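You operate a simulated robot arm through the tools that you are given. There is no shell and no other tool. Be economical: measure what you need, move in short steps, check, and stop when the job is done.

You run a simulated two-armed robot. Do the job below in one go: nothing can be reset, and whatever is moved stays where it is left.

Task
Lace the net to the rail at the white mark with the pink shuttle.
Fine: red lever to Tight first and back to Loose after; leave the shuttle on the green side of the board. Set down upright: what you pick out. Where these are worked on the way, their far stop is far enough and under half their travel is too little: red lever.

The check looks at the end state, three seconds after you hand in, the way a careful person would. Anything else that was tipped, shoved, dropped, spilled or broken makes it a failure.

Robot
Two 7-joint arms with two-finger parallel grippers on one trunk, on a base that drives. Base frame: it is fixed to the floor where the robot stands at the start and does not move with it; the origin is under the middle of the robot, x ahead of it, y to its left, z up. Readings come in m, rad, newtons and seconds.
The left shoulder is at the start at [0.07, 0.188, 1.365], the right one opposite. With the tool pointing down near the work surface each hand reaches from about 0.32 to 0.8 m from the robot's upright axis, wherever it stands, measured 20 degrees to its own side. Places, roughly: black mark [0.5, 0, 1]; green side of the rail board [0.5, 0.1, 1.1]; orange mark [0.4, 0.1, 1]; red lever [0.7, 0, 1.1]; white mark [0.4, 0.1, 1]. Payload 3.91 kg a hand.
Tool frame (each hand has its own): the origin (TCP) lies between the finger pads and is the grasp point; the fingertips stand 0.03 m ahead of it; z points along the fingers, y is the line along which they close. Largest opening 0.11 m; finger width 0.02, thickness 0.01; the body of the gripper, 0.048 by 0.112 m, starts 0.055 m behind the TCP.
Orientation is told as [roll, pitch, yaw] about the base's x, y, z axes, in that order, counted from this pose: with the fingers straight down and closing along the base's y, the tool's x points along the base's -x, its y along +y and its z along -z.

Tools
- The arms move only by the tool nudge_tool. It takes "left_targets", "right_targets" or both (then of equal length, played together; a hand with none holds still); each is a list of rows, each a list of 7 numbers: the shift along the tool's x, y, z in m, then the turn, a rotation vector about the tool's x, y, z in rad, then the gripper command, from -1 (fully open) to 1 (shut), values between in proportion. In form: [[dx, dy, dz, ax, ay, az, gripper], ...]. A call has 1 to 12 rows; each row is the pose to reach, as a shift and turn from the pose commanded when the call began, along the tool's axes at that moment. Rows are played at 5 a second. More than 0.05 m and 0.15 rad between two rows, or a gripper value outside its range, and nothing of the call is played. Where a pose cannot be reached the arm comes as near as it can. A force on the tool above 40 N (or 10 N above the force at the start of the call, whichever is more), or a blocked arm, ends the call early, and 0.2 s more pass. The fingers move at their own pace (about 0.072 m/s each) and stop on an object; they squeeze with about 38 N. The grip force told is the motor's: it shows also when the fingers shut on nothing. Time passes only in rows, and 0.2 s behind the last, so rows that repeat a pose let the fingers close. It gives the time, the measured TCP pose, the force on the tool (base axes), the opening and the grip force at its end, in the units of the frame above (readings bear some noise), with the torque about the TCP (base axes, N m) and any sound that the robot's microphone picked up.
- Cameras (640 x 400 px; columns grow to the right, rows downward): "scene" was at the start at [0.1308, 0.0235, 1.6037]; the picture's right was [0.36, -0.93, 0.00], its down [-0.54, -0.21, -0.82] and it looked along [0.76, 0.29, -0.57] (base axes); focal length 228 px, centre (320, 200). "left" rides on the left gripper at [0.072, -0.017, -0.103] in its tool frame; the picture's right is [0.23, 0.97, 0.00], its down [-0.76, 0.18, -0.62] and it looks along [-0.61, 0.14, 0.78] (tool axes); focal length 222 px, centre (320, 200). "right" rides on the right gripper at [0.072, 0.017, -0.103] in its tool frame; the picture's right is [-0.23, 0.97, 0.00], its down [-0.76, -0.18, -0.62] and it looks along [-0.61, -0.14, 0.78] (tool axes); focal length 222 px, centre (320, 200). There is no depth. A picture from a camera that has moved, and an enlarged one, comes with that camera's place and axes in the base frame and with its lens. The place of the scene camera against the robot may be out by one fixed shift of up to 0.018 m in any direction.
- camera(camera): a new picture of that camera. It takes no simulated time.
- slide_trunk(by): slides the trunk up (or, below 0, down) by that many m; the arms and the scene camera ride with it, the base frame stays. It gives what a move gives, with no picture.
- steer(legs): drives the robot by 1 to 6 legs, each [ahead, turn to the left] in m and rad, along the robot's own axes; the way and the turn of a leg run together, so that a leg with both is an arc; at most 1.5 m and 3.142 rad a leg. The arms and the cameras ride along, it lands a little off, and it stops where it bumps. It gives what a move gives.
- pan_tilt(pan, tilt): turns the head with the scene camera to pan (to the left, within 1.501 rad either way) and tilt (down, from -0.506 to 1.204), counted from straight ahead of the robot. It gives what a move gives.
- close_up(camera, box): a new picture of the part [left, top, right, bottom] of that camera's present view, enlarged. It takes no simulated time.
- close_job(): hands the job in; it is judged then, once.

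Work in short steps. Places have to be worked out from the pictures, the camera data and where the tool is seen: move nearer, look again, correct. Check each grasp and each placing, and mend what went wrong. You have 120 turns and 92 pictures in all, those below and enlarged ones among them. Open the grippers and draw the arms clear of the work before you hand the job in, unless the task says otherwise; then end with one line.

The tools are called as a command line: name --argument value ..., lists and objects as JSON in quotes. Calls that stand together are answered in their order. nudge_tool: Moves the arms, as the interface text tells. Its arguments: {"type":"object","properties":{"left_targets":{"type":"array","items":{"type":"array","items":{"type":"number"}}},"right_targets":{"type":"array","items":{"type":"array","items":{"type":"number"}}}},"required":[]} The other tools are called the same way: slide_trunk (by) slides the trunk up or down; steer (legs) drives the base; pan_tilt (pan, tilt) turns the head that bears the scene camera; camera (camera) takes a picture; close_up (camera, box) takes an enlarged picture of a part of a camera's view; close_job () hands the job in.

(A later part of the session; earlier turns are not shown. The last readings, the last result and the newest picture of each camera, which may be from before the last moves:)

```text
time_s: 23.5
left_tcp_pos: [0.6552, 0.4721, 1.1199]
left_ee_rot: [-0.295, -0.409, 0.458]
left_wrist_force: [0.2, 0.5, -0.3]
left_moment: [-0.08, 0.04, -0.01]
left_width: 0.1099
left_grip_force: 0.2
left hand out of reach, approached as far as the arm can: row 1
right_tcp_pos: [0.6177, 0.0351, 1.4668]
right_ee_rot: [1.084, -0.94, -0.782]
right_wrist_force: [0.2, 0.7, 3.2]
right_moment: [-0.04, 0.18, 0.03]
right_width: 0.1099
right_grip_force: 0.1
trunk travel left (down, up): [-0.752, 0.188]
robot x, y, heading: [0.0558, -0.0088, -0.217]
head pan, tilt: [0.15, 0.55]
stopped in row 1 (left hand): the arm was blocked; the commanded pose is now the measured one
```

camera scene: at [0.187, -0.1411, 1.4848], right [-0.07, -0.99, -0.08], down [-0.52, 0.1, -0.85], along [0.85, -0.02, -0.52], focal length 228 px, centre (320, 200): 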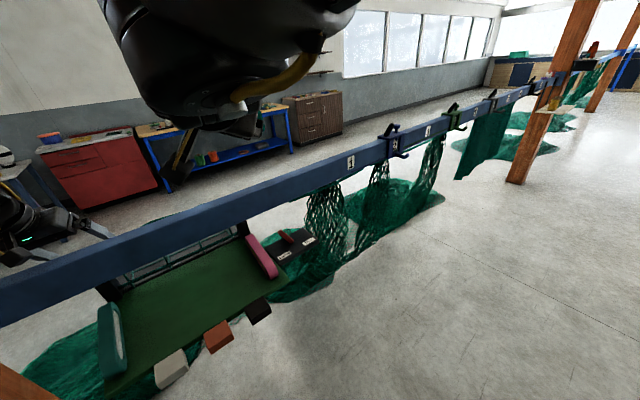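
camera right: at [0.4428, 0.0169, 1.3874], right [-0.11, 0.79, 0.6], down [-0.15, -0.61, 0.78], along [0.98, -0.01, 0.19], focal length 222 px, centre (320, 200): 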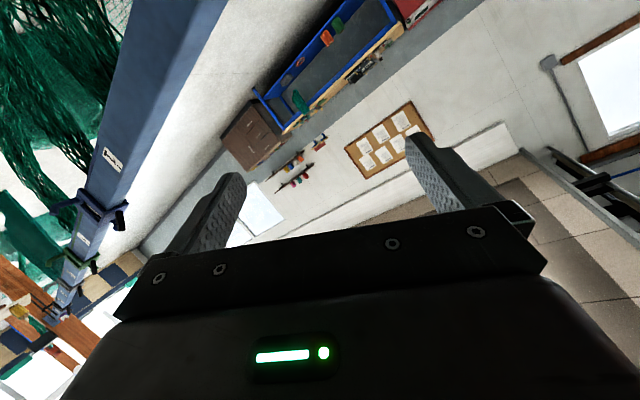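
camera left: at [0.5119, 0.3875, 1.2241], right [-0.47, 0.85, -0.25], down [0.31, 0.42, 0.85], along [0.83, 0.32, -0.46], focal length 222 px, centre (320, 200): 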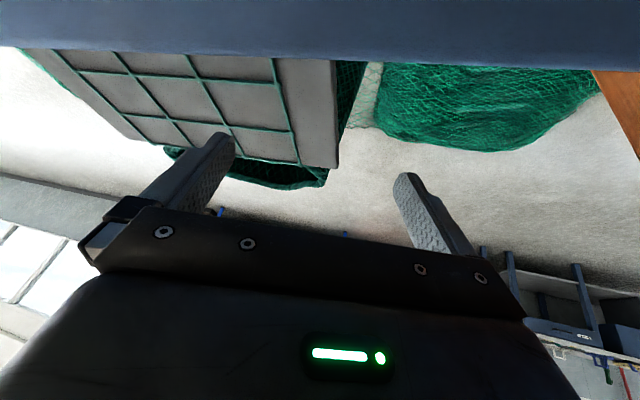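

Base is steady now, but the arms are still being squeezed. I turn the head to see where the arms touch.

pan_tilt --pan 0.5 --tilt 0.1

camera --camera "scene"

```text
time_s: 24.4
left_tcp_pos: [0.6592, 0.4641, 1.1318]
left_ee_rot: [-0.286, -0.455, 0.431]
left_wrist_force: [0.0, -0.1, -0.5]
left_moment: [-0.05, 0.01, -0.02]
left_width: 0.1099
left_grip_force: 0.1
right_tcp_pos: [0.6024, 0.0389, 1.4592]
right_ee_rot: [1.069, -0.958, -0.759]
right_wrist_force: [0.3, -0.3, 0.4]
right_moment: [-0.02, 0.0, 0.01]
right_width: 0.1103
right_grip_force: 0.0
trunk travel left (down, up): [-0.752, 0.188]
robot x, y, heading: [0.0568, -0.0068, -0.221]
head pan, tilt: [0.499, 0.099]
```

```text
57 pictures are left
camera scene: at [0.2321, -0.1306, 1.49], right [-0.04, -1.0, -0.07], down [-0.52, 0.08, -0.85], along [0.85, 0.0, -0.52], focal length 228 px, centre (320, 200)
```

scene: 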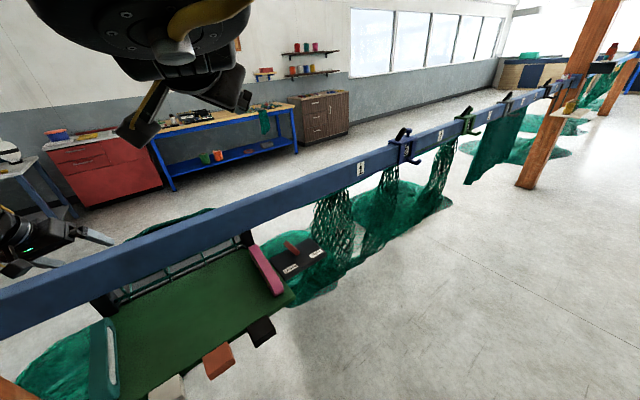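

The lean to the right and the clockwise base turn suggest the left elbow is pushing the wooden post. The left hand is free of the rail now, so I raise the trunk to clear it over the rail.

slide_trunk --by 0.12

camera --camera "scene"

```text
time_s: 24.7
left_tcp_pos: [0.6694, 0.5032, 1.1229]
left_ee_rot: [-0.441, -0.482, 0.567]
left_wrist_force: [0.3, 0.0, 0.9]
left_moment: [0.0, 0.07, 0.04]
left_width: 0.1097
left_grip_force: 0.0
right_tcp_pos: [0.5927, 0.0367, 1.5248]
right_ee_rot: [1.225, -0.89, -0.948]
right_wrist_force: [-0.4, -0.4, -1.0]
right_moment: [-0.01, -0.03, -0.01]
right_width: 0.1098
right_grip_force: 0.0
trunk travel left (down, up): [-0.754, 0.186]
robot x, y, heading: [0.0515, -0.0095, -0.237]
head pan, tilt: [0.499, 0.099]
stopped: the arm was blocked; the commanded pose is now the measured one
```

```text
56 pictures are left
camera scene: at [0.2342, -0.1221, 1.5004], right [0.09, -0.99, -0.07], down [-0.46, 0.02, -0.89], along [0.89, 0.11, -0.45], focal length 228 px, centre (320, 200)
```

scene: 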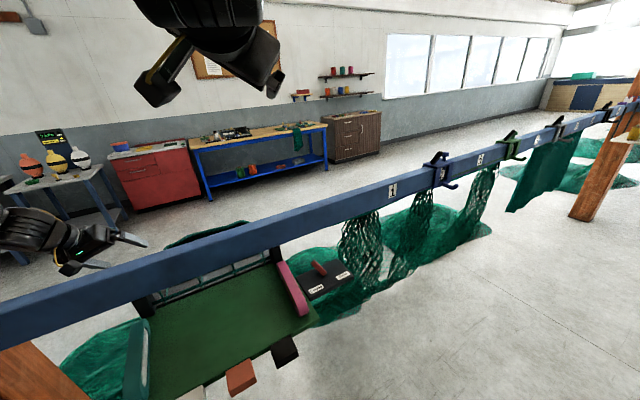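

The two forearms seem wedged near the head from folding. The right hand is high and free of objects, so I unfold it forward and up, in small steps, and see if it loosens.

nudge_tool --right_targets '[[-0.015, 0.01, 0.03, 0, 0, 0, -1], [-0.025, 0.01, 0.06, 0, 0, 0, -1], [-0.035, 0.01, 0.09, 0, 0, 0, -1]]'

camera --camera "left"

```text
time_s: 25.0
left_tcp_pos: [0.6685, 0.5417, 1.103]
left_ee_rot: [-0.521, -0.454, 0.641]
left_wrist_force: [0.6, 0.0, 0.9]
left_moment: [0.02, 0.04, -0.01]
left_width: 0.1101
left_grip_force: 0.0
right_tcp_pos: [0.5915, 0.0285, 1.6062]
right_ee_rot: [1.365, -0.784, -1.087]
right_wrist_force: [0.9, -0.7, -0.3]
right_moment: [0.05, -0.05, 0.06]
right_width: 0.1097
right_grip_force: 0.0
trunk travel left (down, up): [-0.754, 0.186]
robot x, y, heading: [0.0625, -0.0123, -0.272]
head pan, tilt: [0.499, 0.099]
stopped in row 1 (left hand): the arm was blocked; the commanded pose is now the measured one
```

```text
55 pictures are left
camera left: at [0.5591, 0.5065, 1.1591], right [-0.5, 0.68, -0.54], down [0.11, 0.66, 0.74], along [0.86, 0.31, -0.41], focal length 222 px, centre (320, 200)
```

left: 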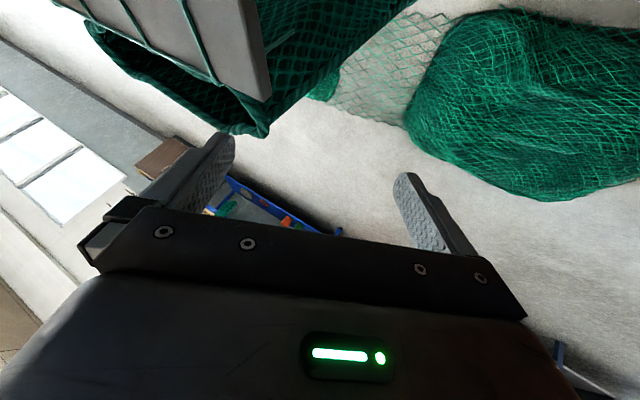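

pan_tilt --pan 1.3 --tilt 0.2

camera --camera "scene"

```text
time_s: 26.2
left_tcp_pos: [0.6786, 0.547, 1.1149]
left_ee_rot: [-0.571, -0.516, 0.67]
left_wrist_force: [0.8, 0.3, 0.4]
left_moment: [0.01, 0.02, 0.03]
left_width: 0.11
left_grip_force: 0.0
right_tcp_pos: [0.6226, 0.0287, 1.5771]
right_ee_rot: [1.308, -0.75, -1.037]
right_wrist_force: [0.5, -0.2, -0.6]
right_moment: [0.03, -0.05, -0.01]
right_width: 0.1099
right_grip_force: 0.0
trunk travel left (down, up): [-0.754, 0.186]
robot x, y, heading: [0.0693, -0.0157, -0.306]
head pan, tilt: [1.3, 0.201]
```

```text
54 pictures are left
camera scene: at [0.2857, -0.1235, 1.5105], right [0.16, -0.98, -0.08], down [-0.35, 0.02, -0.94], along [0.92, 0.17, -0.34], focal length 228 px, centre (320, 200)
```

scene: 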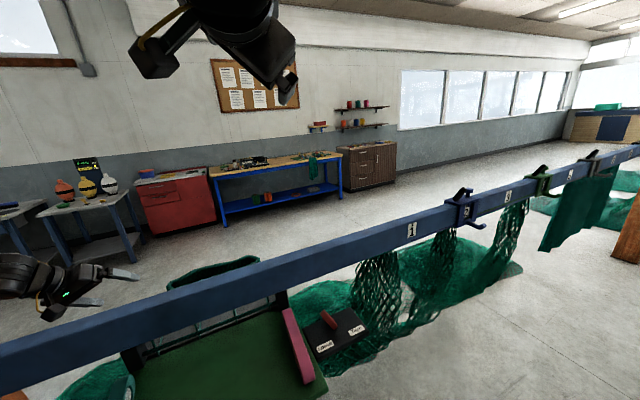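

The head isn't reaching its commanded pan, so it is the right forearm that is pressing the head. I set the head command to where it actually points, to stop it pushing, then move the right hand up and to the right.

pan_tilt --pan 0.45 --tilt 0.4

nudge_tool --right_targets '[[-0.025, 0.004, -0.002, 0, 0, 0, -1], [-0.05, 0.008, -0.004, 0, 0, 0, -1], [-0.075, 0.012, -0.006, 0, 0, 0, -1]]'

camera --camera "scene"

```text
time_s: 27.3
left_tcp_pos: [0.6789, 0.5443, 1.1179]
left_ee_rot: [-0.571, -0.532, 0.66]
left_wrist_force: [0.0, 0.0, -0.2]
left_moment: [0.03, 0.02, 0.01]
left_width: 0.1101
left_grip_force: 0.3
right_tcp_pos: [0.6198, 0.0333, 1.5617]
right_ee_rot: [1.266, -0.752, -1.007]
right_wrist_force: [2.3, 0.2, 0.3]
right_moment: [0.0, 0.01, 0.01]
right_width: 0.1099
right_grip_force: 0.0
trunk travel left (down, up): [-0.754, 0.186]
robot x, y, heading: [0.071, -0.0124, -0.306]
head pan, tilt: [0.45, 0.4]
```

```text
time_s: 27.7
left_tcp_pos: [0.6502, 0.5874, 1.1]
left_ee_rot: [-0.625, -0.521, 0.709]
left_wrist_force: [-6.0, -2.6, -5.6]
left_moment: [0.17, -0.56, 0.23]
left_width: 0.11
left_grip_force: 0.1
right_tcp_pos: [0.6336, 0.0317, 1.5871]
right_ee_rot: [1.271, -0.626, -1.042]
right_wrist_force: [1.5, 1.5, -1.2]
right_moment: [0.0, -0.12, -0.06]
right_width: 0.11
right_grip_force: 0.1
trunk travel left (down, up): [-0.754, 0.186]
robot x, y, heading: [0.0834, -0.0209, -0.36]
head pan, tilt: [0.45, 0.4]
stopped in row 1 (left hand): the arm was blocked; the commanded pose is now the measured one
```

```text
53 pictures are left
camera scene: at [0.3329, -0.1345, 1.5], right [0.04, -1.0, -0.07], down [-0.47, 0.04, -0.88], along [0.88, 0.07, -0.46], focal length 228 px, centre (320, 200)
```

scene: 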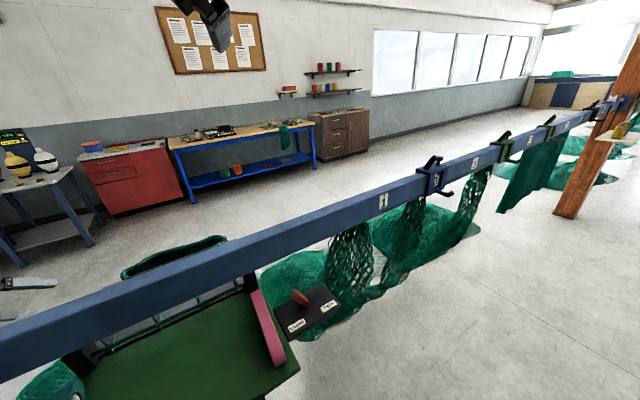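

I still can't see the contact. Head moves seem to pass time calmly, so I pan left and let it settle before taking a picture of the left arm.

pan_tilt --pan 1.1 --tilt 0.3

pan_tilt --pan 1.2 --tilt 0.3

camera --camera "scene"

```text
time_s: 28.7
left_tcp_pos: [0.6465, 0.5836, 1.105]
left_ee_rot: [-0.632, -0.553, 0.721]
left_wrist_force: [-1.1, -0.2, -1.0]
left_moment: [-0.04, -0.08, 0.02]
left_width: 0.1101
left_grip_force: 0.0
right_tcp_pos: [0.6286, 0.0274, 1.5751]
right_ee_rot: [1.251, -0.606, -1.017]
right_wrist_force: [-0.9, 2.2, -0.5]
right_moment: [-0.02, -0.05, -0.12]
right_width: 0.1101
right_grip_force: 0.0
trunk travel left (down, up): [-0.754, 0.186]
robot x, y, heading: [0.0794, -0.0221, -0.362]
head pan, tilt: [1.1, 0.3]
```

```text
time_s: 29.4
left_tcp_pos: [0.6478, 0.5715, 1.1077]
left_ee_rot: [-0.642, -0.566, 0.697]
left_wrist_force: [3.9, 0.0, -1.4]
left_moment: [-0.04, 0.04, -0.02]
left_width: 0.1101
left_grip_force: 0.1
right_tcp_pos: [0.6054, 0.0236, 1.5759]
right_ee_rot: [1.246, -0.62, -1.033]
right_wrist_force: [-0.3, 1.4, 0.6]
right_moment: [-0.01, 0.04, -0.04]
right_width: 0.11
right_grip_force: 0.0
trunk travel left (down, up): [-0.754, 0.186]
robot x, y, heading: [0.0766, -0.0222, -0.368]
head pan, tilt: [1.201, 0.3]
```

```text
52 pictures are left
camera scene: at [0.3137, -0.1486, 1.5004], right [-0.05, -1.0, -0.06], down [-0.45, 0.08, -0.89], along [0.89, -0.02, -0.46], focal length 228 px, centre (320, 200)
```

scene: 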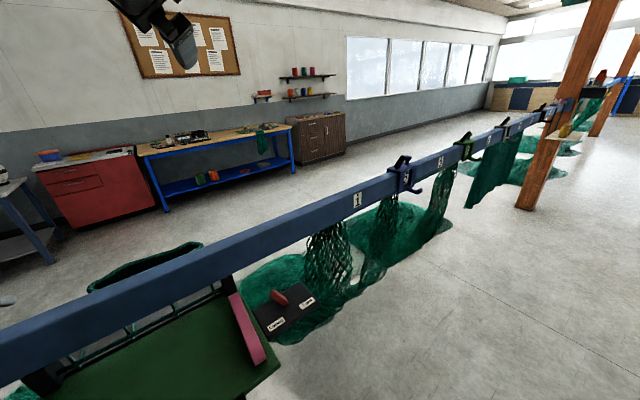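

Working back through the pictures, the wooden post is a wide wall only ~0.4 m to the robot's left; the left elbow is pressing it. First I lift the left hand straight up in small steps so it clears the rail.

nudge_tool --left_targets '[[-0.024, -0.023, -0.03, 0, 0, 0, -1], [-0.048, -0.046, -0.06, 0, 0, 0, -1], [-0.07, -0.066, -0.088, 0, 0, 0, -1]]'

```text
time_s: 29.7
left_tcp_pos: [0.6809, 0.572, 1.1153]
left_ee_rot: [-0.739, -0.528, 0.759]
left_wrist_force: [-0.5, -0.2, 1.3]
left_moment: [0.03, 0.06, -0.02]
left_width: 0.11
left_grip_force: 0.1
right_tcp_pos: [0.6879, -0.0402, 1.5296]
right_ee_rot: [1.123, -0.406, -1.116]
right_wrist_force: [3.6, -0.7, -2.5]
right_moment: [0.04, -0.04, 0.14]
right_width: 0.1102
right_grip_force: 0.1
trunk travel left (down, up): [-0.754, 0.186]
robot x, y, heading: [0.0889, -0.0303, -0.552]
head pan, tilt: [1.201, 0.3]
stopped in row 1 (left hand): the arm was blocked; the commanded pose is now the measured one
```

camera --camera "scene"

```text
51 pictures are left
camera scene: at [0.4037, -0.1904, 1.4943], right [-0.21, -0.98, -0.05], down [-0.44, 0.14, -0.89], along [0.87, -0.17, -0.46], focal length 228 px, centre (320, 200)
```

scene: 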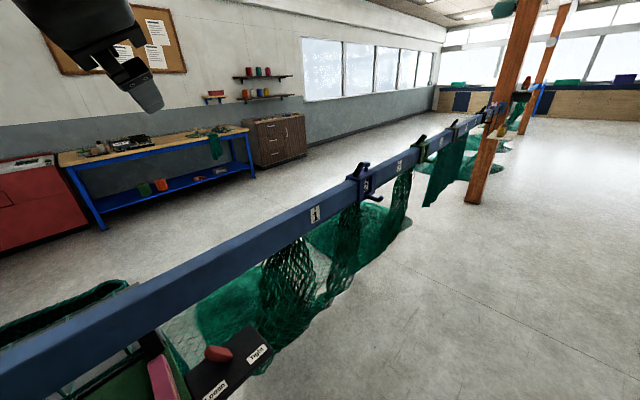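

pan_tilt --pan 0.0 --tilt 0.8

camera --camera "scene"

```text
time_s: 31.1
left_tcp_pos: [0.6255, 0.5994, 1.1307]
left_ee_rot: [-0.708, -0.543, 0.843]
left_wrist_force: [-0.7, -0.1, -1.0]
left_moment: [0.01, -0.04, 0.0]
left_width: 0.1101
left_grip_force: 0.1
right_tcp_pos: [0.6485, 0.0111, 1.5468]
right_ee_rot: [1.179, -0.512, -1.009]
right_wrist_force: [1.0, -0.4, 0.0]
right_moment: [-0.02, 0.02, 0.03]
right_width: 0.1099
right_grip_force: 0.0
trunk travel left (down, up): [-0.754, 0.186]
robot x, y, heading: [0.1225, -0.0477, -0.535]
head pan, tilt: [0.0, 0.799]
```

```text
50 pictures are left
camera scene: at [0.3828, -0.2205, 1.4595], right [-0.51, -0.86, -0.01], down [-0.69, 0.41, -0.6], along [0.52, -0.3, -0.8], focal length 228 px, centre (320, 200)
```

scene: 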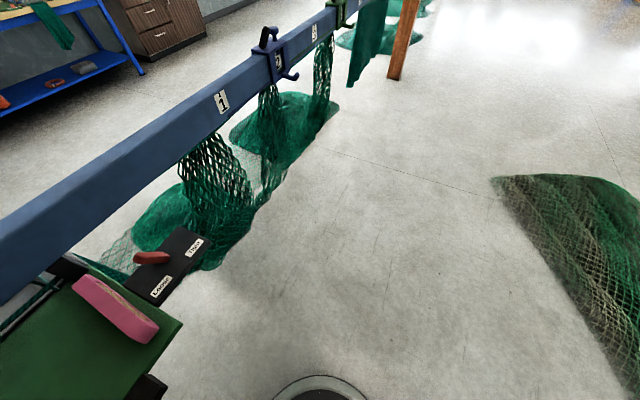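

The head works; the body leans forward ~0.13 rad because the left wrist is jammed in the corner of the post. Driving along the present heading (mostly along the rail, away from the post) should free it without IK moves; I try a short leg.

steer --legs '[[0.05, 0]]'

pan_tilt --pan 0.3 --tilt 0.8

```text
time_s: 31.8
left_tcp_pos: [0.6001, 0.5813, 1.1709]
left_ee_rot: [-0.5, -0.566, 0.711]
left_wrist_force: [8.6, -3.7, 1.3]
left_moment: [0.04, 0.55, 0.21]
left_width: 0.11
left_grip_force: 0.0
right_tcp_pos: [0.5603, -0.0594, 1.599]
right_ee_rot: [1.191, -0.167, -1.127]
right_wrist_force: [1.5, -3.0, 0.3]
right_moment: [0.08, 0.1, 0.21]
right_width: 0.1104
right_grip_force: 0.0
trunk travel left (down, up): [-0.754, 0.186]
robot x, y, heading: [0.1418, -0.0684, -0.744]
head pan, tilt: [0.0, 0.799]
stopped in leg 1: the robot was blocked; the commanded pose is now the measured one
```

```text
time_s: 32.6
left_tcp_pos: [0.5689, 0.6162, 1.1563]
left_ee_rot: [-0.474, -0.592, 0.649]
left_wrist_force: [0.0, -0.2, -0.8]
left_moment: [-0.05, 0.03, -0.01]
left_width: 0.1101
left_grip_force: 0.0
right_tcp_pos: [0.5255, -0.0161, 1.5987]
right_ee_rot: [1.205, -0.187, -1.048]
right_wrist_force: [-1.4, 1.1, -0.6]
right_moment: [-0.02, -0.04, -0.04]
right_width: 0.1098
right_grip_force: 0.0
trunk travel left (down, up): [-0.754, 0.186]
robot x, y, heading: [0.1424, -0.0718, -0.67]
head pan, tilt: [0.3, 0.799]
```

The hand is rising as the arm straightens. I pull further along the rail direction with another short leg.

steer --legs '[[0.06, 0]]'

camera --camera "left"

camera --camera "scene"

```text
time_s: 33.4
left_tcp_pos: [0.571, 0.5578, 1.1285]
left_ee_rot: [-0.72, -0.257, 1.22]
left_wrist_force: [-4.9, 6.5, 45.6]
left_moment: [-0.96, 2.45, 0.95]
left_width: 0.1099
left_grip_force: 0.0
right_tcp_pos: [0.4484, -0.0487, 1.6831]
right_ee_rot: [1.266, 0.252, -1.065]
right_wrist_force: [3.3, -1.3, -2.5]
right_moment: [0.13, -0.05, 0.2]
right_width: 0.1101
right_grip_force: 0.1
trunk travel left (down, up): [-0.754, 0.186]
robot x, y, heading: [0.2124, -0.1165, -0.944]
head pan, tilt: [0.3, 0.799]
stopped in leg 1: the robot was blocked; the commanded pose is now the measured one
```

```text
49 pictures are left
camera left: at [0.4861, 0.491, 1.1962], right [-0.71, 0.2, -0.68], down [-0.29, 0.8, 0.53], along [0.65, 0.57, -0.51], focal length 222 px, centre (320, 200)
```

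left: 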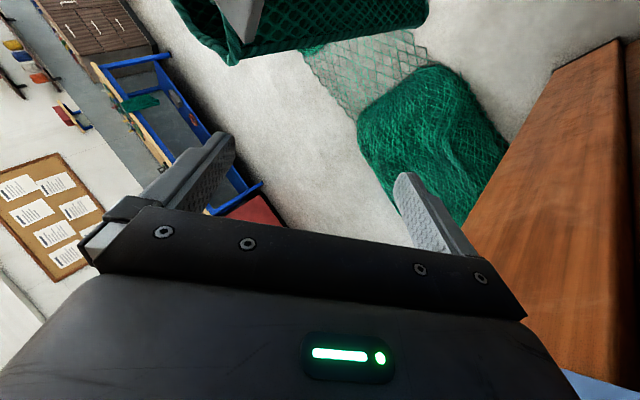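

```text
48 pictures are left
camera scene: at [0.3694, -0.3072, 1.4685], right [-0.6, -0.8, -0.03], down [-0.6, 0.47, -0.64], along [0.52, -0.37, -0.77], focal length 228 px, centre (320, 200)
```

scene: 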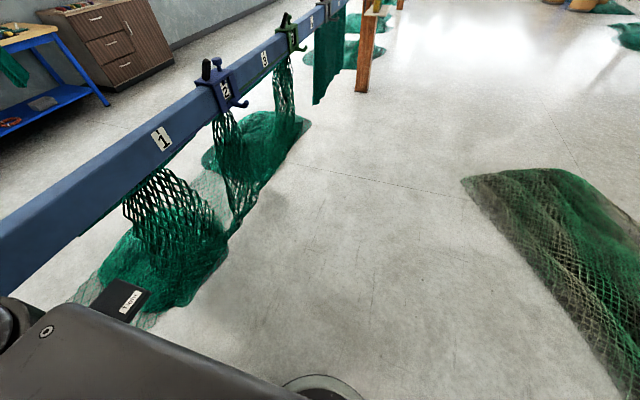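

The left arm now stretches across the rail, away from the wall, with the forearm probably resting on the rail. I try raising the trunk to lift it off.

slide_trunk --by 0.15

```text
time_s: 33.6
left_tcp_pos: [0.5614, 0.5634, 1.1044]
left_ee_rot: [-0.832, -0.01, 1.447]
left_wrist_force: [92.7, 35.8, 160.4]
left_moment: [-16.48, 21.26, 5.61]
left_width: 0.1101
left_grip_force: 0.1
right_tcp_pos: [0.3751, -0.0316, 1.7095]
right_ee_rot: [1.334, 0.369, -1.04]
right_wrist_force: [-3.4, -1.0, -0.7]
right_moment: [0.03, -0.1, -0.05]
right_width: 0.1101
right_grip_force: 0.0
trunk travel left (down, up): [-0.757, 0.183]
robot x, y, heading: [0.2077, -0.1125, -0.953]
head pan, tilt: [0.3, 0.799]
stopped: the force on the tool passed its limit at 310 N (the readings are from after the stop); the commanded pose is now the measured one
```

Now the force tells it: the gripper body is hooked against the rail's far top edge (pushed up and away). I command the left hand up and outward from that edge.

nudge_tool --left_targets '[[-0.019, -0.043, -0.005, 0, 0, 0, -1], [-0.03, -0.086, -0.01, 0, 0, 0, -1], [-0.03, -0.13, -0.02, 0, 0, 0, -1]]'

```text
time_s: 33.9
left_tcp_pos: [0.5967, 0.5961, 1.0687]
left_ee_rot: [-0.889, -0.082, 1.313]
left_wrist_force: [-10.3, 10.3, 4.4]
left_moment: [-0.46, -0.31, -0.57]
left_width: 0.1101
left_grip_force: 0.1
right_tcp_pos: [0.3829, -0.0032, 1.7512]
right_ee_rot: [1.449, 0.433, -1.023]
right_wrist_force: [-9.1, 40.1, -37.2]
right_moment: [1.14, -1.88, -2.64]
right_width: 0.11
right_grip_force: 0.0
trunk travel left (down, up): [-0.757, 0.183]
robot x, y, heading: [0.2069, -0.1179, -0.961]
head pan, tilt: [0.3, 0.799]
stopped in row 1 (left hand): the arm was blocked; the commanded pose is now the measured one
```

nudge_tool --left_targets '[[-0.013, -0.041, -0.019, 0, 0, 0, -1], [-0.025, -0.08, -0.038, 0, 0, 0, -1], [-0.025, -0.12, -0.06, 0, 0, 0, -1]]'

camera --camera "scene"

camera --camera "right"

```text
time_s: 34.2
left_tcp_pos: [0.5889, 0.5842, 1.0764]
left_ee_rot: [-0.901, -0.051, 1.3]
left_wrist_force: [-1.4, -0.1, -1.3]
left_moment: [-0.04, -0.15, -0.05]
left_width: 0.1101
left_grip_force: 0.1
right_tcp_pos: [0.3193, 0.0225, 1.7668]
right_ee_rot: [1.533, 0.443, -0.927]
right_wrist_force: [-28.4, 48.1, 4.1]
right_moment: [-0.09, 0.44, -4.18]
right_width: 0.1098
right_grip_force: 0.1
trunk travel left (down, up): [-0.757, 0.183]
robot x, y, heading: [0.211, -0.1171, -0.996]
head pan, tilt: [0.3, 0.799]
stopped in row 1 (right hand): the arm was blocked; the commanded pose is now the measured one
```

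```text
47 pictures are left
camera scene: at [0.3038, -0.2422, 1.4674], right [-0.64, -0.77, -0.01], down [-0.55, 0.47, -0.69], along [0.53, -0.43, -0.73], focal length 228 px, centre (320, 200)
```

scene: 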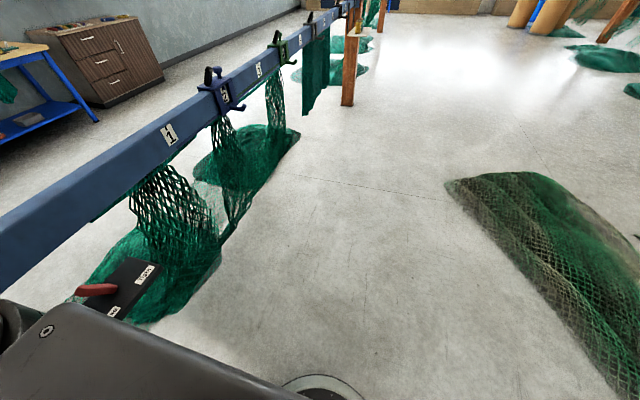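

```text
46 pictures are left
camera right: at [0.2031, 0.0063, 1.8174], right [0.4, -0.47, 0.78], down [-0.13, -0.88, -0.46], along [0.91, 0.09, -0.41], focal length 222 px, centre (320, 200)
```

right: 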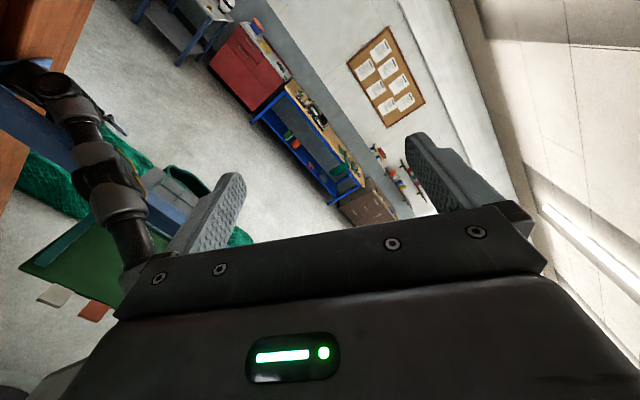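

Very useful: the body is upright again, and the right camera shows the left arm lying across with its hand near the post. The right hand is wrapped over the head, so I draw it back along its own axis (towards the robot's right) and slightly up.

nudge_tool --right_targets '[[0.01, 0.02, -0.03, 0, 0, 0, -1], [0.02, 0.03, -0.07, 0, 0, 0, -1], [0.02, 0.04, -0.11, 0, 0, 0, -1], [0.02, 0.04, -0.15, 0, 0, 0, -1]]'

```text
time_s: 34.7
left_tcp_pos: [0.5829, 0.5814, 1.0801]
left_ee_rot: [-0.896, -0.046, 1.315]
left_wrist_force: [-0.3, 0.3, 0.1]
left_moment: [-0.02, 0.03, 0.0]
left_width: 0.1099
left_grip_force: 0.1
right_tcp_pos: [0.32, 0.0051, 1.7813]
right_ee_rot: [1.588, 0.463, -0.924]
right_wrist_force: [-1.2, 1.0, 0.5]
right_moment: [0.01, -0.04, -0.06]
right_width: 0.11
right_grip_force: 0.0
right hand out of reach, approached as far as the arm can: row 1, 2
trunk travel left (down, up): [-0.757, 0.183]
robot x, y, heading: [0.212, -0.1157, -0.999]
head pan, tilt: [0.3, 0.799]
stopped in row 2 (left hand): the arm was blocked; the commanded pose is now the measured one
```

The base is stable and the right hand is free. Again lift the left hand up and outward.

nudge_tool --left_targets '[[-0.008, -0.025, -0.014, 0, 0, 0, -1], [-0.016, -0.05, -0.028, 0, 0, 0, -1], [-0.024, -0.075, -0.042, 0, 0, 0, -1], [-0.03, -0.1, -0.056, 0, 0, 0, -1], [-0.03, -0.125, -0.07, 0, 0, 0, -1]]'

camera --camera "right"

```text
time_s: 35.9
left_tcp_pos: [0.6139, 0.6123, 1.1974]
left_ee_rot: [-0.9, -0.034, 1.314]
left_wrist_force: [14.2, 7.2, -7.9]
left_moment: [-0.36, 0.73, 0.03]
left_width: 0.1098
left_grip_force: 0.1
left hand out of reach, approached as far as the arm can: row 3, 4, 5
right_tcp_pos: [0.3228, 0.0276, 1.7815]
right_ee_rot: [1.582, 0.454, -0.928]
right_wrist_force: [1.3, -0.1, 0.1]
right_moment: [0.0, 0.0, -0.03]
right_width: 0.1102
right_grip_force: 0.1
trunk travel left (down, up): [-0.757, 0.183]
robot x, y, heading: [0.2059, -0.1156, -0.985]
head pan, tilt: [0.3, 0.799]
```

```text
45 pictures are left
camera right: at [0.2045, 0.0138, 1.8273], right [0.37, -0.51, 0.78], down [-0.14, -0.86, -0.5], along [0.92, 0.08, -0.39], focal length 222 px, centre (320, 200)
```

right: 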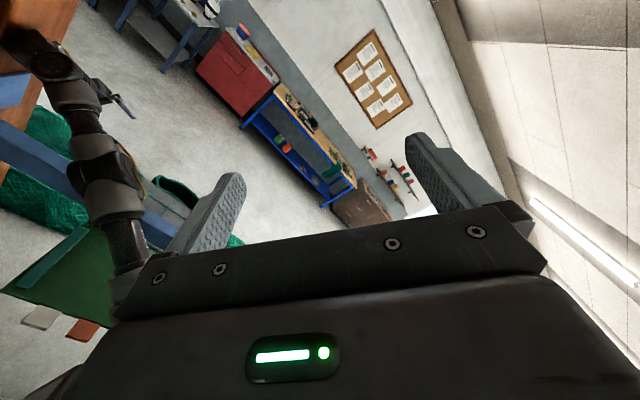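

Free: the left hand rose to z≈1.20. Raising the trunk now should carry it well above the rail.

slide_trunk --by 0.15

```text
time_s: 37.6
left_tcp_pos: [0.6152, 0.6124, 1.3435]
left_ee_rot: [-0.902, -0.03, 1.311]
left_wrist_force: [10.9, 3.2, -11.0]
left_moment: [0.21, -0.09, 0.21]
left_width: 0.1101
left_grip_force: 0.1
right_tcp_pos: [0.3244, 0.0294, 1.9298]
right_ee_rot: [1.578, 0.452, -0.93]
right_wrist_force: [0.3, 0.0, 0.4]
right_moment: [-0.04, 0.0, 0.0]
right_width: 0.11
right_grip_force: 0.1
trunk travel left (down, up): [-0.907, 0.033]
robot x, y, heading: [0.2108, -0.1186, -0.989]
head pan, tilt: [0.3, 0.799]
```

Both hands are clear and forces are low. I draw the left hand in toward the robot (−y), away from the post.

nudge_tool --left_targets '[[0.036, -0.011, 0.003, 0, 0, 0, -1], [0.072, -0.022, 0.006, 0, 0, 0, -1], [0.108, -0.033, 0.009, 0, 0, 0, -1], [0.144, -0.044, 0.012, 0, 0, 0, -1], [0.18, -0.055, 0.015, 0, 0, 0, -1]]'

nudge_tool --right_targets '[[0, 0.01, -0.03, 0, 0, 0, -1], [0, 0.02, -0.06, 0, 0, 0, -1], [0, 0.02, -0.09, 0, 0, 0, -1], [0, 0.02, -0.12, 0, 0, 0, -1]]'

camera --camera "right"

```text
time_s: 38.8
left_tcp_pos: [0.6114, 0.5511, 1.3725]
left_ee_rot: [-0.902, -0.031, 1.31]
left_wrist_force: [0.8, 0.0, -0.6]
left_moment: [0.0, 0.0, 0.01]
left_width: 0.1098
left_grip_force: 0.0
left hand out of reach, approached as far as the arm can: row 2, 3, 4, 5
right_tcp_pos: [0.324, 0.029, 1.93]
right_ee_rot: [1.578, 0.456, -0.93]
right_wrist_force: [-0.6, -0.1, -0.3]
right_moment: [-0.03, 0.01, 0.0]
right_width: 0.1097
right_grip_force: 0.1
trunk travel left (down, up): [-0.907, 0.033]
robot x, y, heading: [0.2157, -0.1179, -0.994]
head pan, tilt: [0.3, 0.799]
```

```text
time_s: 39.8
left_tcp_pos: [0.6105, 0.5511, 1.3729]
left_ee_rot: [-0.9, -0.031, 1.311]
left_wrist_force: [-1.2, -0.6, 0.4]
left_moment: [-0.02, 0.03, 0.04]
left_width: 0.1101
left_grip_force: 0.0
right_tcp_pos: [0.2316, -0.0466, 1.9476]
right_ee_rot: [1.578, 0.455, -0.93]
right_wrist_force: [-0.2, -0.4, 0.4]
right_moment: [-0.02, -0.01, 0.01]
right_width: 0.1102
right_grip_force: 0.1
trunk travel left (down, up): [-0.907, 0.033]
robot x, y, heading: [0.2109, -0.1157, -0.994]
head pan, tilt: [0.3, 0.799]
```

```text
44 pictures are left
camera right: at [0.1141, -0.0608, 1.9932], right [0.37, -0.51, 0.78], down [-0.14, -0.86, -0.5], along [0.92, 0.08, -0.39], focal length 222 px, centre (320, 200)
```

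right: 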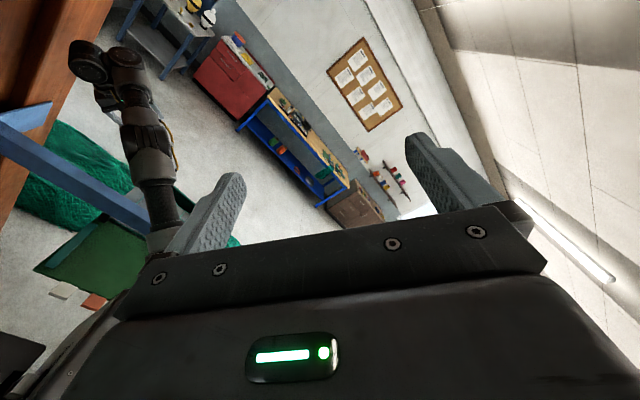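

Arms are untangled. I drive 0.3 m along the rail (present heading) away from the post, so the arms can be refolded in open space.

steer --legs '[[0.3, 0]]'

```text
time_s: 41.9
left_tcp_pos: [0.7716, 0.3033, 1.3716]
left_ee_rot: [-0.905, -0.028, 1.319]
left_wrist_force: [-0.6, -0.2, -0.5]
left_moment: [0.0, 0.0, 0.03]
left_width: 0.1099
left_grip_force: 0.4
right_tcp_pos: [0.3966, -0.2956, 1.9473]
right_ee_rot: [1.578, 0.452, -0.922]
right_wrist_force: [-0.5, 0.0, 0.9]
right_moment: [0.01, 0.0, -0.04]
right_width: 0.1102
right_grip_force: 0.1
trunk travel left (down, up): [-0.907, 0.033]
robot x, y, heading: [0.3754, -0.3665, -0.988]
head pan, tilt: [0.3, 0.799]
```

Now I refold the left arm: swing the hand in an arc from the robot's left to its front while turning the tool to point down (first half).

nudge_tool --left_targets '[[0.041, -0.0128, 0.008, -0.0212, 0.0519, 0.105, -1], [0.082, -0.0256, 0.016, -0.0424, 0.1038, 0.21, -1], [0.123, -0.0384, 0.024, -0.0636, 0.1557, 0.315, -1], [0.164, -0.0512, 0.032, -0.0848, 0.2076, 0.42, -1], [0.205, -0.064, 0.04, -0.106, 0.2595, 0.525, -1], [0.246, -0.0768, 0.048, -0.1272, 0.3114, 0.63, -1], [0.287, -0.0896, 0.056, -0.1484, 0.3633, 0.735, -1], [0.328, -0.1024, 0.064, -0.1696, 0.4152, 0.84, -1], [0.369, -0.1152, 0.072, -0.1908, 0.4671, 0.945, -1], [0.41, -0.128, 0.08, -0.212, 0.519, 1.05, -1]]'

```text
time_s: 44.1
left_tcp_pos: [0.8358, 0.1344, 1.4748]
left_ee_rot: [-0.462, -0.264, 0.141]
left_wrist_force: [-0.3, -0.2, 0.1]
left_moment: [0.0, 0.01, 0.03]
left_width: 0.1099
left_grip_force: 0.1
left hand out of reach, approached as far as the arm can: row 1, 2, 3, 4, 5, 6, 7, 8, 9, 10
right_tcp_pos: [0.402, -0.3009, 1.9462]
right_ee_rot: [1.577, 0.456, -0.921]
right_wrist_force: [0.5, 0.0, 0.5]
right_moment: [0.01, -0.02, 0.02]
right_width: 0.11
right_grip_force: 0.0
trunk travel left (down, up): [-0.907, 0.033]
robot x, y, heading: [0.3761, -0.3697, -0.987]
head pan, tilt: [0.3, 0.799]
```

Orientation follows well. Second half: continue the swing to the robot's front with the tool turning fully down.

nudge_tool --left_targets '[[0.0072, -0.0418, 0.0235, -0.0218, 0.0407, 0.0869, -1], [0.0145, -0.0836, 0.047, -0.0435, 0.0813, 0.1738, -1], [0.0217, -0.1254, 0.0705, -0.0653, 0.122, 0.2607, -1], [0.029, -0.1672, 0.094, -0.087, 0.1627, 0.3477, -1], [0.0362, -0.209, 0.1175, -0.1088, 0.2033, 0.4346, -1], [0.0435, -0.2508, 0.141, -0.1305, 0.244, 0.5215, -1], [0.0507, -0.2926, 0.1645, -0.1523, 0.2847, 0.6084, -1], [0.058, -0.3344, 0.188, -0.174, 0.3253, 0.6953, -1], [0.0652, -0.3762, 0.2115, -0.1958, 0.366, 0.7822, -1], [0.0725, -0.418, 0.235, -0.2175, 0.4067, 0.869, -1], [0.0797, -0.4598, 0.2585, -0.2393, 0.4473, 0.956, -1], [0.087, -0.5016, 0.282, -0.261, 0.488, 1.043, -1]]'

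```text
time_s: 46.7
left_tcp_pos: [1.003, -0.0294, 1.5502]
left_ee_rot: [-0.061, -0.028, -0.874]
left_wrist_force: [0.7, -0.5, -0.3]
left_moment: [0.05, 0.04, 0.01]
left_width: 0.1102
left_grip_force: 0.0
left hand out of reach, approached as far as the arm can: row 1, 2, 3, 4, 5, 6, 7, 8, 9, 10, 11, 12
right_tcp_pos: [0.404, -0.3024, 1.9468]
right_ee_rot: [1.579, 0.457, -0.923]
right_wrist_force: [0.3, 0.8, 0.6]
right_moment: [-0.01, 0.0, 0.03]
right_width: 0.1102
right_grip_force: 0.2
trunk travel left (down, up): [-0.907, 0.033]
robot x, y, heading: [0.3775, -0.3677, -0.983]
head pan, tilt: [0.3, 0.799]
```

nudge_tool --left_targets '[[-0.021, -0.0375, 0.01, 0, 0, 0, -1], [-0.042, -0.075, 0.02, 0, 0, 0, -1], [-0.063, -0.1125, 0.03, 0, 0, 0, -1], [-0.084, -0.15, 0.04, 0, 0, 0, -1], [-0.105, -0.1875, 0.05, 0, 0, 0, -1], [-0.126, -0.225, 0.06, 0, 0, 0, -1], [-0.147, -0.2625, 0.07, 0, 0, 0, -1], [-0.168, -0.3, 0.08, 0, 0, 0, -1], [-0.189, -0.3375, 0.09, 0, 0, 0, -1], [-0.21, -0.375, 0.1, 0, 0, 0, -1]]'

camera --camera "scene"

```text
time_s: 48.9
left_tcp_pos: [1.0233, -0.0466, 1.5449]
left_ee_rot: [-0.064, -0.029, -0.877]
left_wrist_force: [-0.4, 0.0, -0.7]
left_moment: [0.0, 0.05, 0.0]
left_width: 0.1101
left_grip_force: 0.2
left hand out of reach, approached as far as the arm can: row 1, 2, 3, 4, 5, 6, 7, 8, 9, 10
right_tcp_pos: [0.4, -0.3002, 1.9475]
right_ee_rot: [1.577, 0.455, -0.922]
right_wrist_force: [-0.2, 0.4, 0.5]
right_moment: [0.0, 0.0, -0.01]
right_width: 0.1099
right_grip_force: 0.0
trunk travel left (down, up): [-0.907, 0.033]
robot x, y, heading: [0.3781, -0.3705, -0.986]
head pan, tilt: [0.3, 0.799]
```

```text
43 pictures are left
camera scene: at [0.4671, -0.471, 1.6198], right [-0.63, -0.77, 0.0], down [-0.55, 0.45, -0.7], along [0.54, -0.44, -0.72], focal length 228 px, centre (320, 200)
```

scene: 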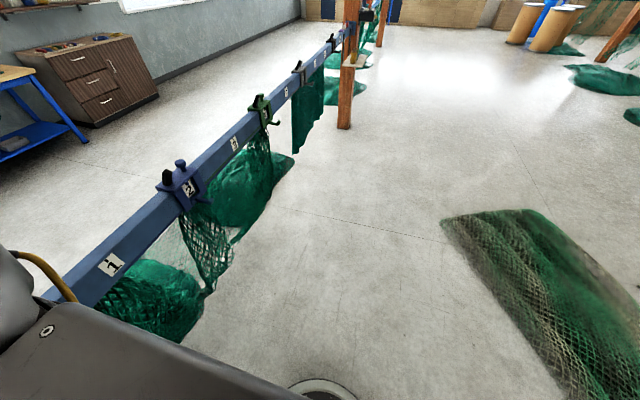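

The left arm is at a joint limit in this fold. I first recover the right arm: swing it forward and to the right, turning the tool half-way down.

nudge_tool --right_targets '[[-0.035, -0.0036, -0.027, 0.096, -0.025, -0.019, -1], [-0.07, -0.0072, -0.054, 0.192, -0.05, -0.038, -1], [-0.105, -0.0108, -0.081, 0.288, -0.075, -0.057, -1], [-0.14, -0.0144, -0.108, 0.384, -0.1, -0.076, -1], [-0.175, -0.018, -0.135, 0.48, -0.125, -0.095, -1], [-0.21, -0.0216, -0.162, 0.576, -0.15, -0.114, -1], [-0.245, -0.0252, -0.189, 0.672, -0.175, -0.133, -1], [-0.28, -0.029, -0.217, 0.766, -0.2, -0.154, -1]]'

```text
time_s: 50.7
left_tcp_pos: [1.0226, -0.0488, 1.546]
left_ee_rot: [-0.063, -0.029, -0.876]
left_wrist_force: [0.3, -0.3, -0.1]
left_moment: [0.03, 0.03, -0.02]
left_width: 0.1101
left_grip_force: 0.2
right_tcp_pos: [0.3712, -0.6202, 1.7965]
right_ee_rot: [0.764, 0.238, -1.05]
right_wrist_force: [-0.1, 0.0, -0.1]
right_moment: [0.04, 0.0, 0.01]
right_width: 0.1102
right_grip_force: 0.0
trunk travel left (down, up): [-0.907, 0.033]
robot x, y, heading: [0.3757, -0.3696, -0.982]
head pan, tilt: [0.3, 0.799]
```

The right arm tracks perfectly. Second half to a normal tool-down pose at its front-right.

nudge_tool --right_targets '[[-0.033, -0.0295, 0.014, 0.096, -0.025, -0.019, -1], [-0.066, -0.059, 0.028, 0.192, -0.05, -0.038, -1], [-0.1, -0.0885, 0.042, 0.288, -0.075, -0.057, -1], [-0.133, -0.118, 0.056, 0.384, -0.1, -0.076, -1], [-0.166, -0.1475, 0.07, 0.48, -0.125, -0.095, -1], [-0.2, -0.177, 0.084, 0.576, -0.15, -0.114, -1], [-0.233, -0.2065, 0.098, 0.672, -0.175, -0.133, -1], [-0.266, -0.236, 0.113, 0.769, -0.2, -0.155, -1]]'

camera --camera "right"

```text
time_s: 52.5
left_tcp_pos: [1.0292, -0.045, 1.5418]
left_ee_rot: [-0.07, -0.031, -0.873]
left_wrist_force: [0.1, 0.5, 0.2]
left_moment: [0.0, 0.03, -0.02]
left_width: 0.11
left_grip_force: 0.0
right_tcp_pos: [0.4502, -0.8216, 1.6074]
right_ee_rot: [-0.001, 0.013, -0.982]
right_wrist_force: [1.2, 0.7, 0.4]
right_moment: [-0.04, 0.05, 0.0]
right_width: 0.1099
right_grip_force: 0.0
right hand out of reach, approached as far as the arm can: row 4, 5, 6, 7, 8
trunk travel left (down, up): [-0.907, 0.033]
robot x, y, heading: [0.3762, -0.3712, -0.985]
head pan, tilt: [0.3, 0.799]
```

```text
42 pictures are left
camera right: at [0.4256, -0.7537, 1.7123], right [0.94, 0.35, 0.0], down [0.28, -0.74, 0.61], along [0.21, -0.57, -0.79], focal length 222 px, centre (320, 200)
```

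right: 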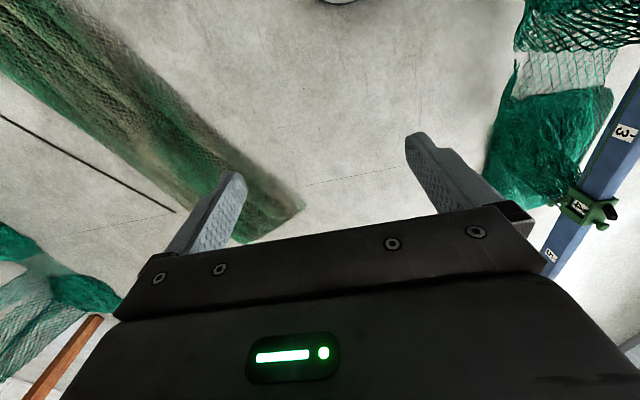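

The right arm is normal again. To refold the left arm over free floor, I turn the robot left to face the board (hands are high, radius < distance to wall).

steer --legs '[[0, 0.75], [0, 0.73]]'

camera --camera "scene"

```text
time_s: 56.8
left_tcp_pos: [0.1153, 0.3008, 1.5458]
left_ee_rot: [-0.065, -0.031, 0.607]
left_wrist_force: [0.2, -0.1, 0.7]
left_moment: [0.04, 0.0, 0.02]
left_width: 0.1101
left_grip_force: 0.1
right_tcp_pos: [0.8406, -0.3463, 1.6078]
right_ee_rot: [0.008, 0.014, 0.498]
right_wrist_force: [-0.5, -0.5, -0.5]
right_moment: [0.03, 0.02, 0.0]
right_width: 0.1101
right_grip_force: 0.0
trunk travel left (down, up): [-0.907, 0.033]
robot x, y, heading: [0.3768, -0.3693, 0.498]
head pan, tilt: [0.3, 0.799]
```

```text
41 pictures are left
camera scene: at [0.4777, -0.2971, 1.6199], right [0.71, -0.7, 0.0], down [-0.5, -0.51, -0.7], along [0.49, 0.5, -0.72], focal length 228 px, centre (320, 200)
```

scene: 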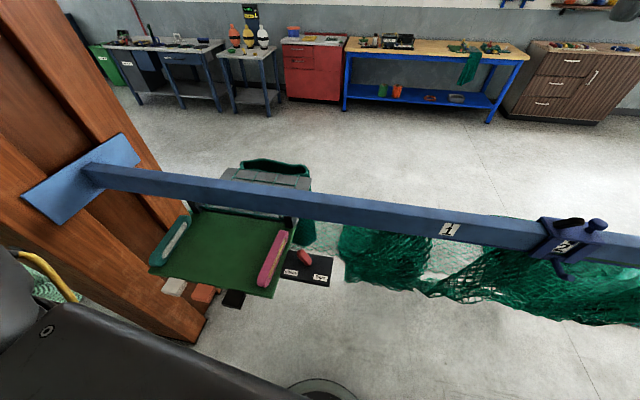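

All objects are undisturbed. Now I test moving the left hand down and inward in robot-aligned axes.

nudge_tool --left_targets '[[-0.01, -0.02, 0.04, 0, 0, 0, -1], [-0.02, -0.04, 0.08, 0, 0, 0, -1], [-0.03, -0.06, 0.12, 0, 0, 0, -1], [-0.05, -0.08, 0.16, 0, 0, 0, -1], [-0.07, -0.1, 0.2, 0, 0, 0, -1], [-0.1, -0.12, 0.22, 0, 0, 0, -1]]'

```text
time_s: 58.2
left_tcp_pos: [0.1489, 0.3294, 1.5373]
left_ee_rot: [-0.07, -0.02, 0.609]
left_wrist_force: [-0.4, 0.5, -0.1]
left_moment: [-0.03, 0.02, 0.02]
left_width: 0.1099
left_grip_force: 0.0
left hand out of reach, approached as far as the arm can: row 1, 2, 3, 4, 5, 6
right_tcp_pos: [0.8419, -0.3424, 1.6062]
right_ee_rot: [0.007, 0.017, 0.5]
right_wrist_force: [1.4, 0.3, -0.6]
right_moment: [-0.01, 0.01, 0.01]
right_width: 0.1101
right_grip_force: 0.0
trunk travel left (down, up): [-0.907, 0.033]
robot x, y, heading: [0.3799, -0.3701, 0.492]
head pan, tilt: [0.3, 0.799]
```

nudge_tool --left_targets '[[0.025, 0.025, -0.02, 0, 0, 0, -1], [0.05, 0.05, -0.04, 0, 0, 0, -1]]'

```text
time_s: 58.8
left_tcp_pos: [0.0696, 0.3342, 1.5691]
left_ee_rot: [-0.065, -0.031, 0.609]
left_wrist_force: [1.1, 0.1, 0.6]
left_moment: [0.01, -0.05, -0.02]
left_width: 0.1103
left_grip_force: 0.0
right_tcp_pos: [0.8349, -0.3455, 1.608]
right_ee_rot: [0.004, 0.011, 0.499]
right_wrist_force: [0.5, 0.2, 0.2]
right_moment: [-0.02, -0.03, 0.01]
right_width: 0.1104
right_grip_force: 0.1
trunk travel left (down, up): [-0.907, 0.033]
robot x, y, heading: [0.3791, -0.3688, 0.495]
head pan, tilt: [0.3, 0.799]
```

The command resets each call, so a wrist limit (from the large twist) is blocking inward motion. I untwist the left tool by 1.2 rad in place.

nudge_tool --left_targets '[[0, 0, 0, 0, 0, -0.15, -1], [0, 0, 0, 0, 0, -0.3, -1], [0, 0, 0, 0, 0, -0.45, -1], [0, 0, 0, 0, 0, -0.6, -1], [0, 0, 0, 0, 0, -0.75, -1], [0, 0, 0, 0, 0, -0.9, -1], [0, 0, 0, 0, 0, -1.05, -1], [0, 0, 0, 0, 0, -1.2, -1]]'

nudge_tool --left_targets '[[0, 0, 0.02, 0, 0, 0, -1], [-0.015, 0.03, 0.04, 0, 0, 0, -1], [-0.03, 0.06, 0.06, 0, 0, 0, -1]]'

```text
time_s: 60.6
left_tcp_pos: [0.0752, 0.333, 1.5647]
left_ee_rot: [-0.051, 0.048, 1.808]
left_wrist_force: [0.4, -0.9, 0.2]
left_moment: [0.0, 0.02, 0.01]
left_width: 0.1097
left_grip_force: 0.1
right_tcp_pos: [0.8392, -0.3442, 1.6072]
right_ee_rot: [0.008, 0.014, 0.496]
right_wrist_force: [0.0, 0.1, 0.4]
right_moment: [0.02, -0.02, 0.01]
right_width: 0.1101
right_grip_force: 0.1
trunk travel left (down, up): [-0.907, 0.033]
robot x, y, heading: [0.3774, -0.368, 0.496]
head pan, tilt: [0.3, 0.799]
```

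```text
time_s: 61.4
left_tcp_pos: [0.0082, 0.345, 1.4975]
left_ee_rot: [-0.054, 0.048, 1.806]
left_wrist_force: [-0.2, 0.3, -0.6]
left_moment: [-0.05, -0.03, 0.01]
left_width: 0.1097
left_grip_force: 0.1
right_tcp_pos: [0.8346, -0.3423, 1.6095]
right_ee_rot: [0.003, 0.011, 0.497]
right_wrist_force: [-0.1, 0.0, 0.4]
right_moment: [-0.05, 0.0, 0.01]
right_width: 0.11
right_grip_force: 0.0
trunk travel left (down, up): [-0.907, 0.033]
robot x, y, heading: [0.378, -0.3733, 0.493]
head pan, tilt: [0.3, 0.799]
```

It moves freely now. I swing the left hand to the robot's front-left with a natural yaw change.

nudge_tool --left_targets '[[0.0277, -0.0372, 0.0057, 0, 0, 0.086, -1], [0.0554, -0.0744, 0.0114, 0, 0, 0.172, -1], [0.0831, -0.1116, 0.0171, 0, 0, 0.258, -1], [0.1108, -0.1488, 0.0228, 0, 0, 0.344, -1], [0.1385, -0.186, 0.0285, 0, 0, 0.43, -1], [0.1662, -0.2232, 0.0342, 0, 0, 0.516, -1], [0.1939, -0.2604, 0.0399, 0, 0, 0.602, -1], [0.2216, -0.2976, 0.0456, 0, 0, 0.688, -1], [0.2493, -0.3348, 0.0513, 0, 0, 0.774, -1], [0.277, -0.372, 0.057, 0, 0, 0.86, -1], [0.3047, -0.4092, 0.0627, 0, 0, 0.946, -1], [0.3324, -0.4464, 0.0684, 0, 0, 1.032, -1]]'

camera --camera "scene"

```text
time_s: 64.0
left_tcp_pos: [0.5327, 0.1221, 1.4698]
left_ee_rot: [-0.066, -0.019, 0.773]
left_wrist_force: [0.3, 0.6, -0.8]
left_moment: [0.0, 0.04, -0.02]
left_width: 0.1098
left_grip_force: 0.0
left hand out of reach, approached as far as the arm can: row 2, 3, 4, 5, 6, 7
right_tcp_pos: [0.8417, -0.3465, 1.6067]
right_ee_rot: [0.008, 0.015, 0.496]
right_wrist_force: [0.5, 0.0, -0.2]
right_moment: [-0.01, 0.07, 0.02]
right_width: 0.11
right_grip_force: 0.1
trunk travel left (down, up): [-0.907, 0.033]
robot x, y, heading: [0.3783, -0.368, 0.495]
head pan, tilt: [0.3, 0.799]
```

```text
40 pictures are left
camera scene: at [0.4807, -0.2977, 1.6197], right [0.71, -0.7, 0.0], down [-0.5, -0.51, -0.7], along [0.49, 0.5, -0.72], focal length 228 px, centre (320, 200)
```

scene: 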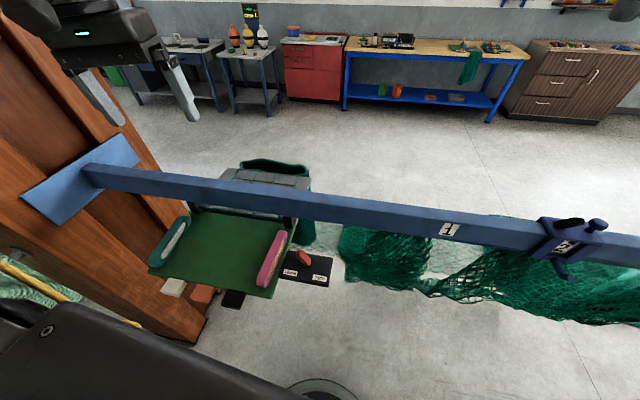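

Left hand is back in a normal pose and everything on the board is intact. I reposition the robot 0.22 m toward the board's middle (still ~0.6 m from the wall) by backing off at an angle and returning.

steer --legs '[[0, -0.7], [-0.35, 0], [0, 0.72], [0.2, 0]]'

pan_tilt --pan 0.0 --tilt 0.85

camera --camera "scene"

```text
time_s: 71.2
left_tcp_pos: [0.3467, 0.2923, 1.472]
left_ee_rot: [-0.07, -0.023, 0.785]
left_wrist_force: [-0.2, -0.3, 0.6]
left_moment: [0.05, -0.01, 0.0]
left_width: 0.1097
left_grip_force: 0.1
right_tcp_pos: [0.6627, -0.1737, 1.6088]
right_ee_rot: [0.006, 0.008, 0.51]
right_wrist_force: [-0.1, -0.8, 0.4]
right_moment: [0.03, -0.01, 0.01]
right_width: 0.1102
right_grip_force: 0.1
trunk travel left (down, up): [-0.907, 0.033]
robot x, y, heading: [0.2074, -0.2031, 0.5]
head pan, tilt: [0.3, 0.799]
```

```text
time_s: 72.0
left_tcp_pos: [0.3516, 0.2945, 1.4701]
left_ee_rot: [-0.068, -0.02, 0.785]
left_wrist_force: [0.5, 0.1, 0.8]
left_moment: [-0.01, 0.0, 0.02]
left_width: 0.1102
left_grip_force: 0.1
right_tcp_pos: [0.6675, -0.1724, 1.6083]
right_ee_rot: [0.007, 0.011, 0.51]
right_wrist_force: [0.3, 0.2, 0.7]
right_moment: [0.01, 0.0, -0.02]
right_width: 0.11
right_grip_force: 0.1
trunk travel left (down, up): [-0.907, 0.033]
robot x, y, heading: [0.2072, -0.2028, 0.51]
head pan, tilt: [0.0, 0.85]
```

```text
39 pictures are left
camera scene: at [0.3174, -0.1475, 1.6159], right [0.48, -0.87, 0.0], down [-0.66, -0.36, -0.66], along [0.58, 0.32, -0.75], focal length 228 px, centre (320, 200)
```

scene: 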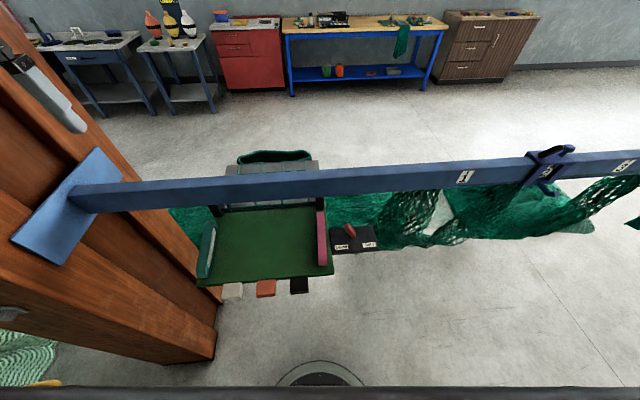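

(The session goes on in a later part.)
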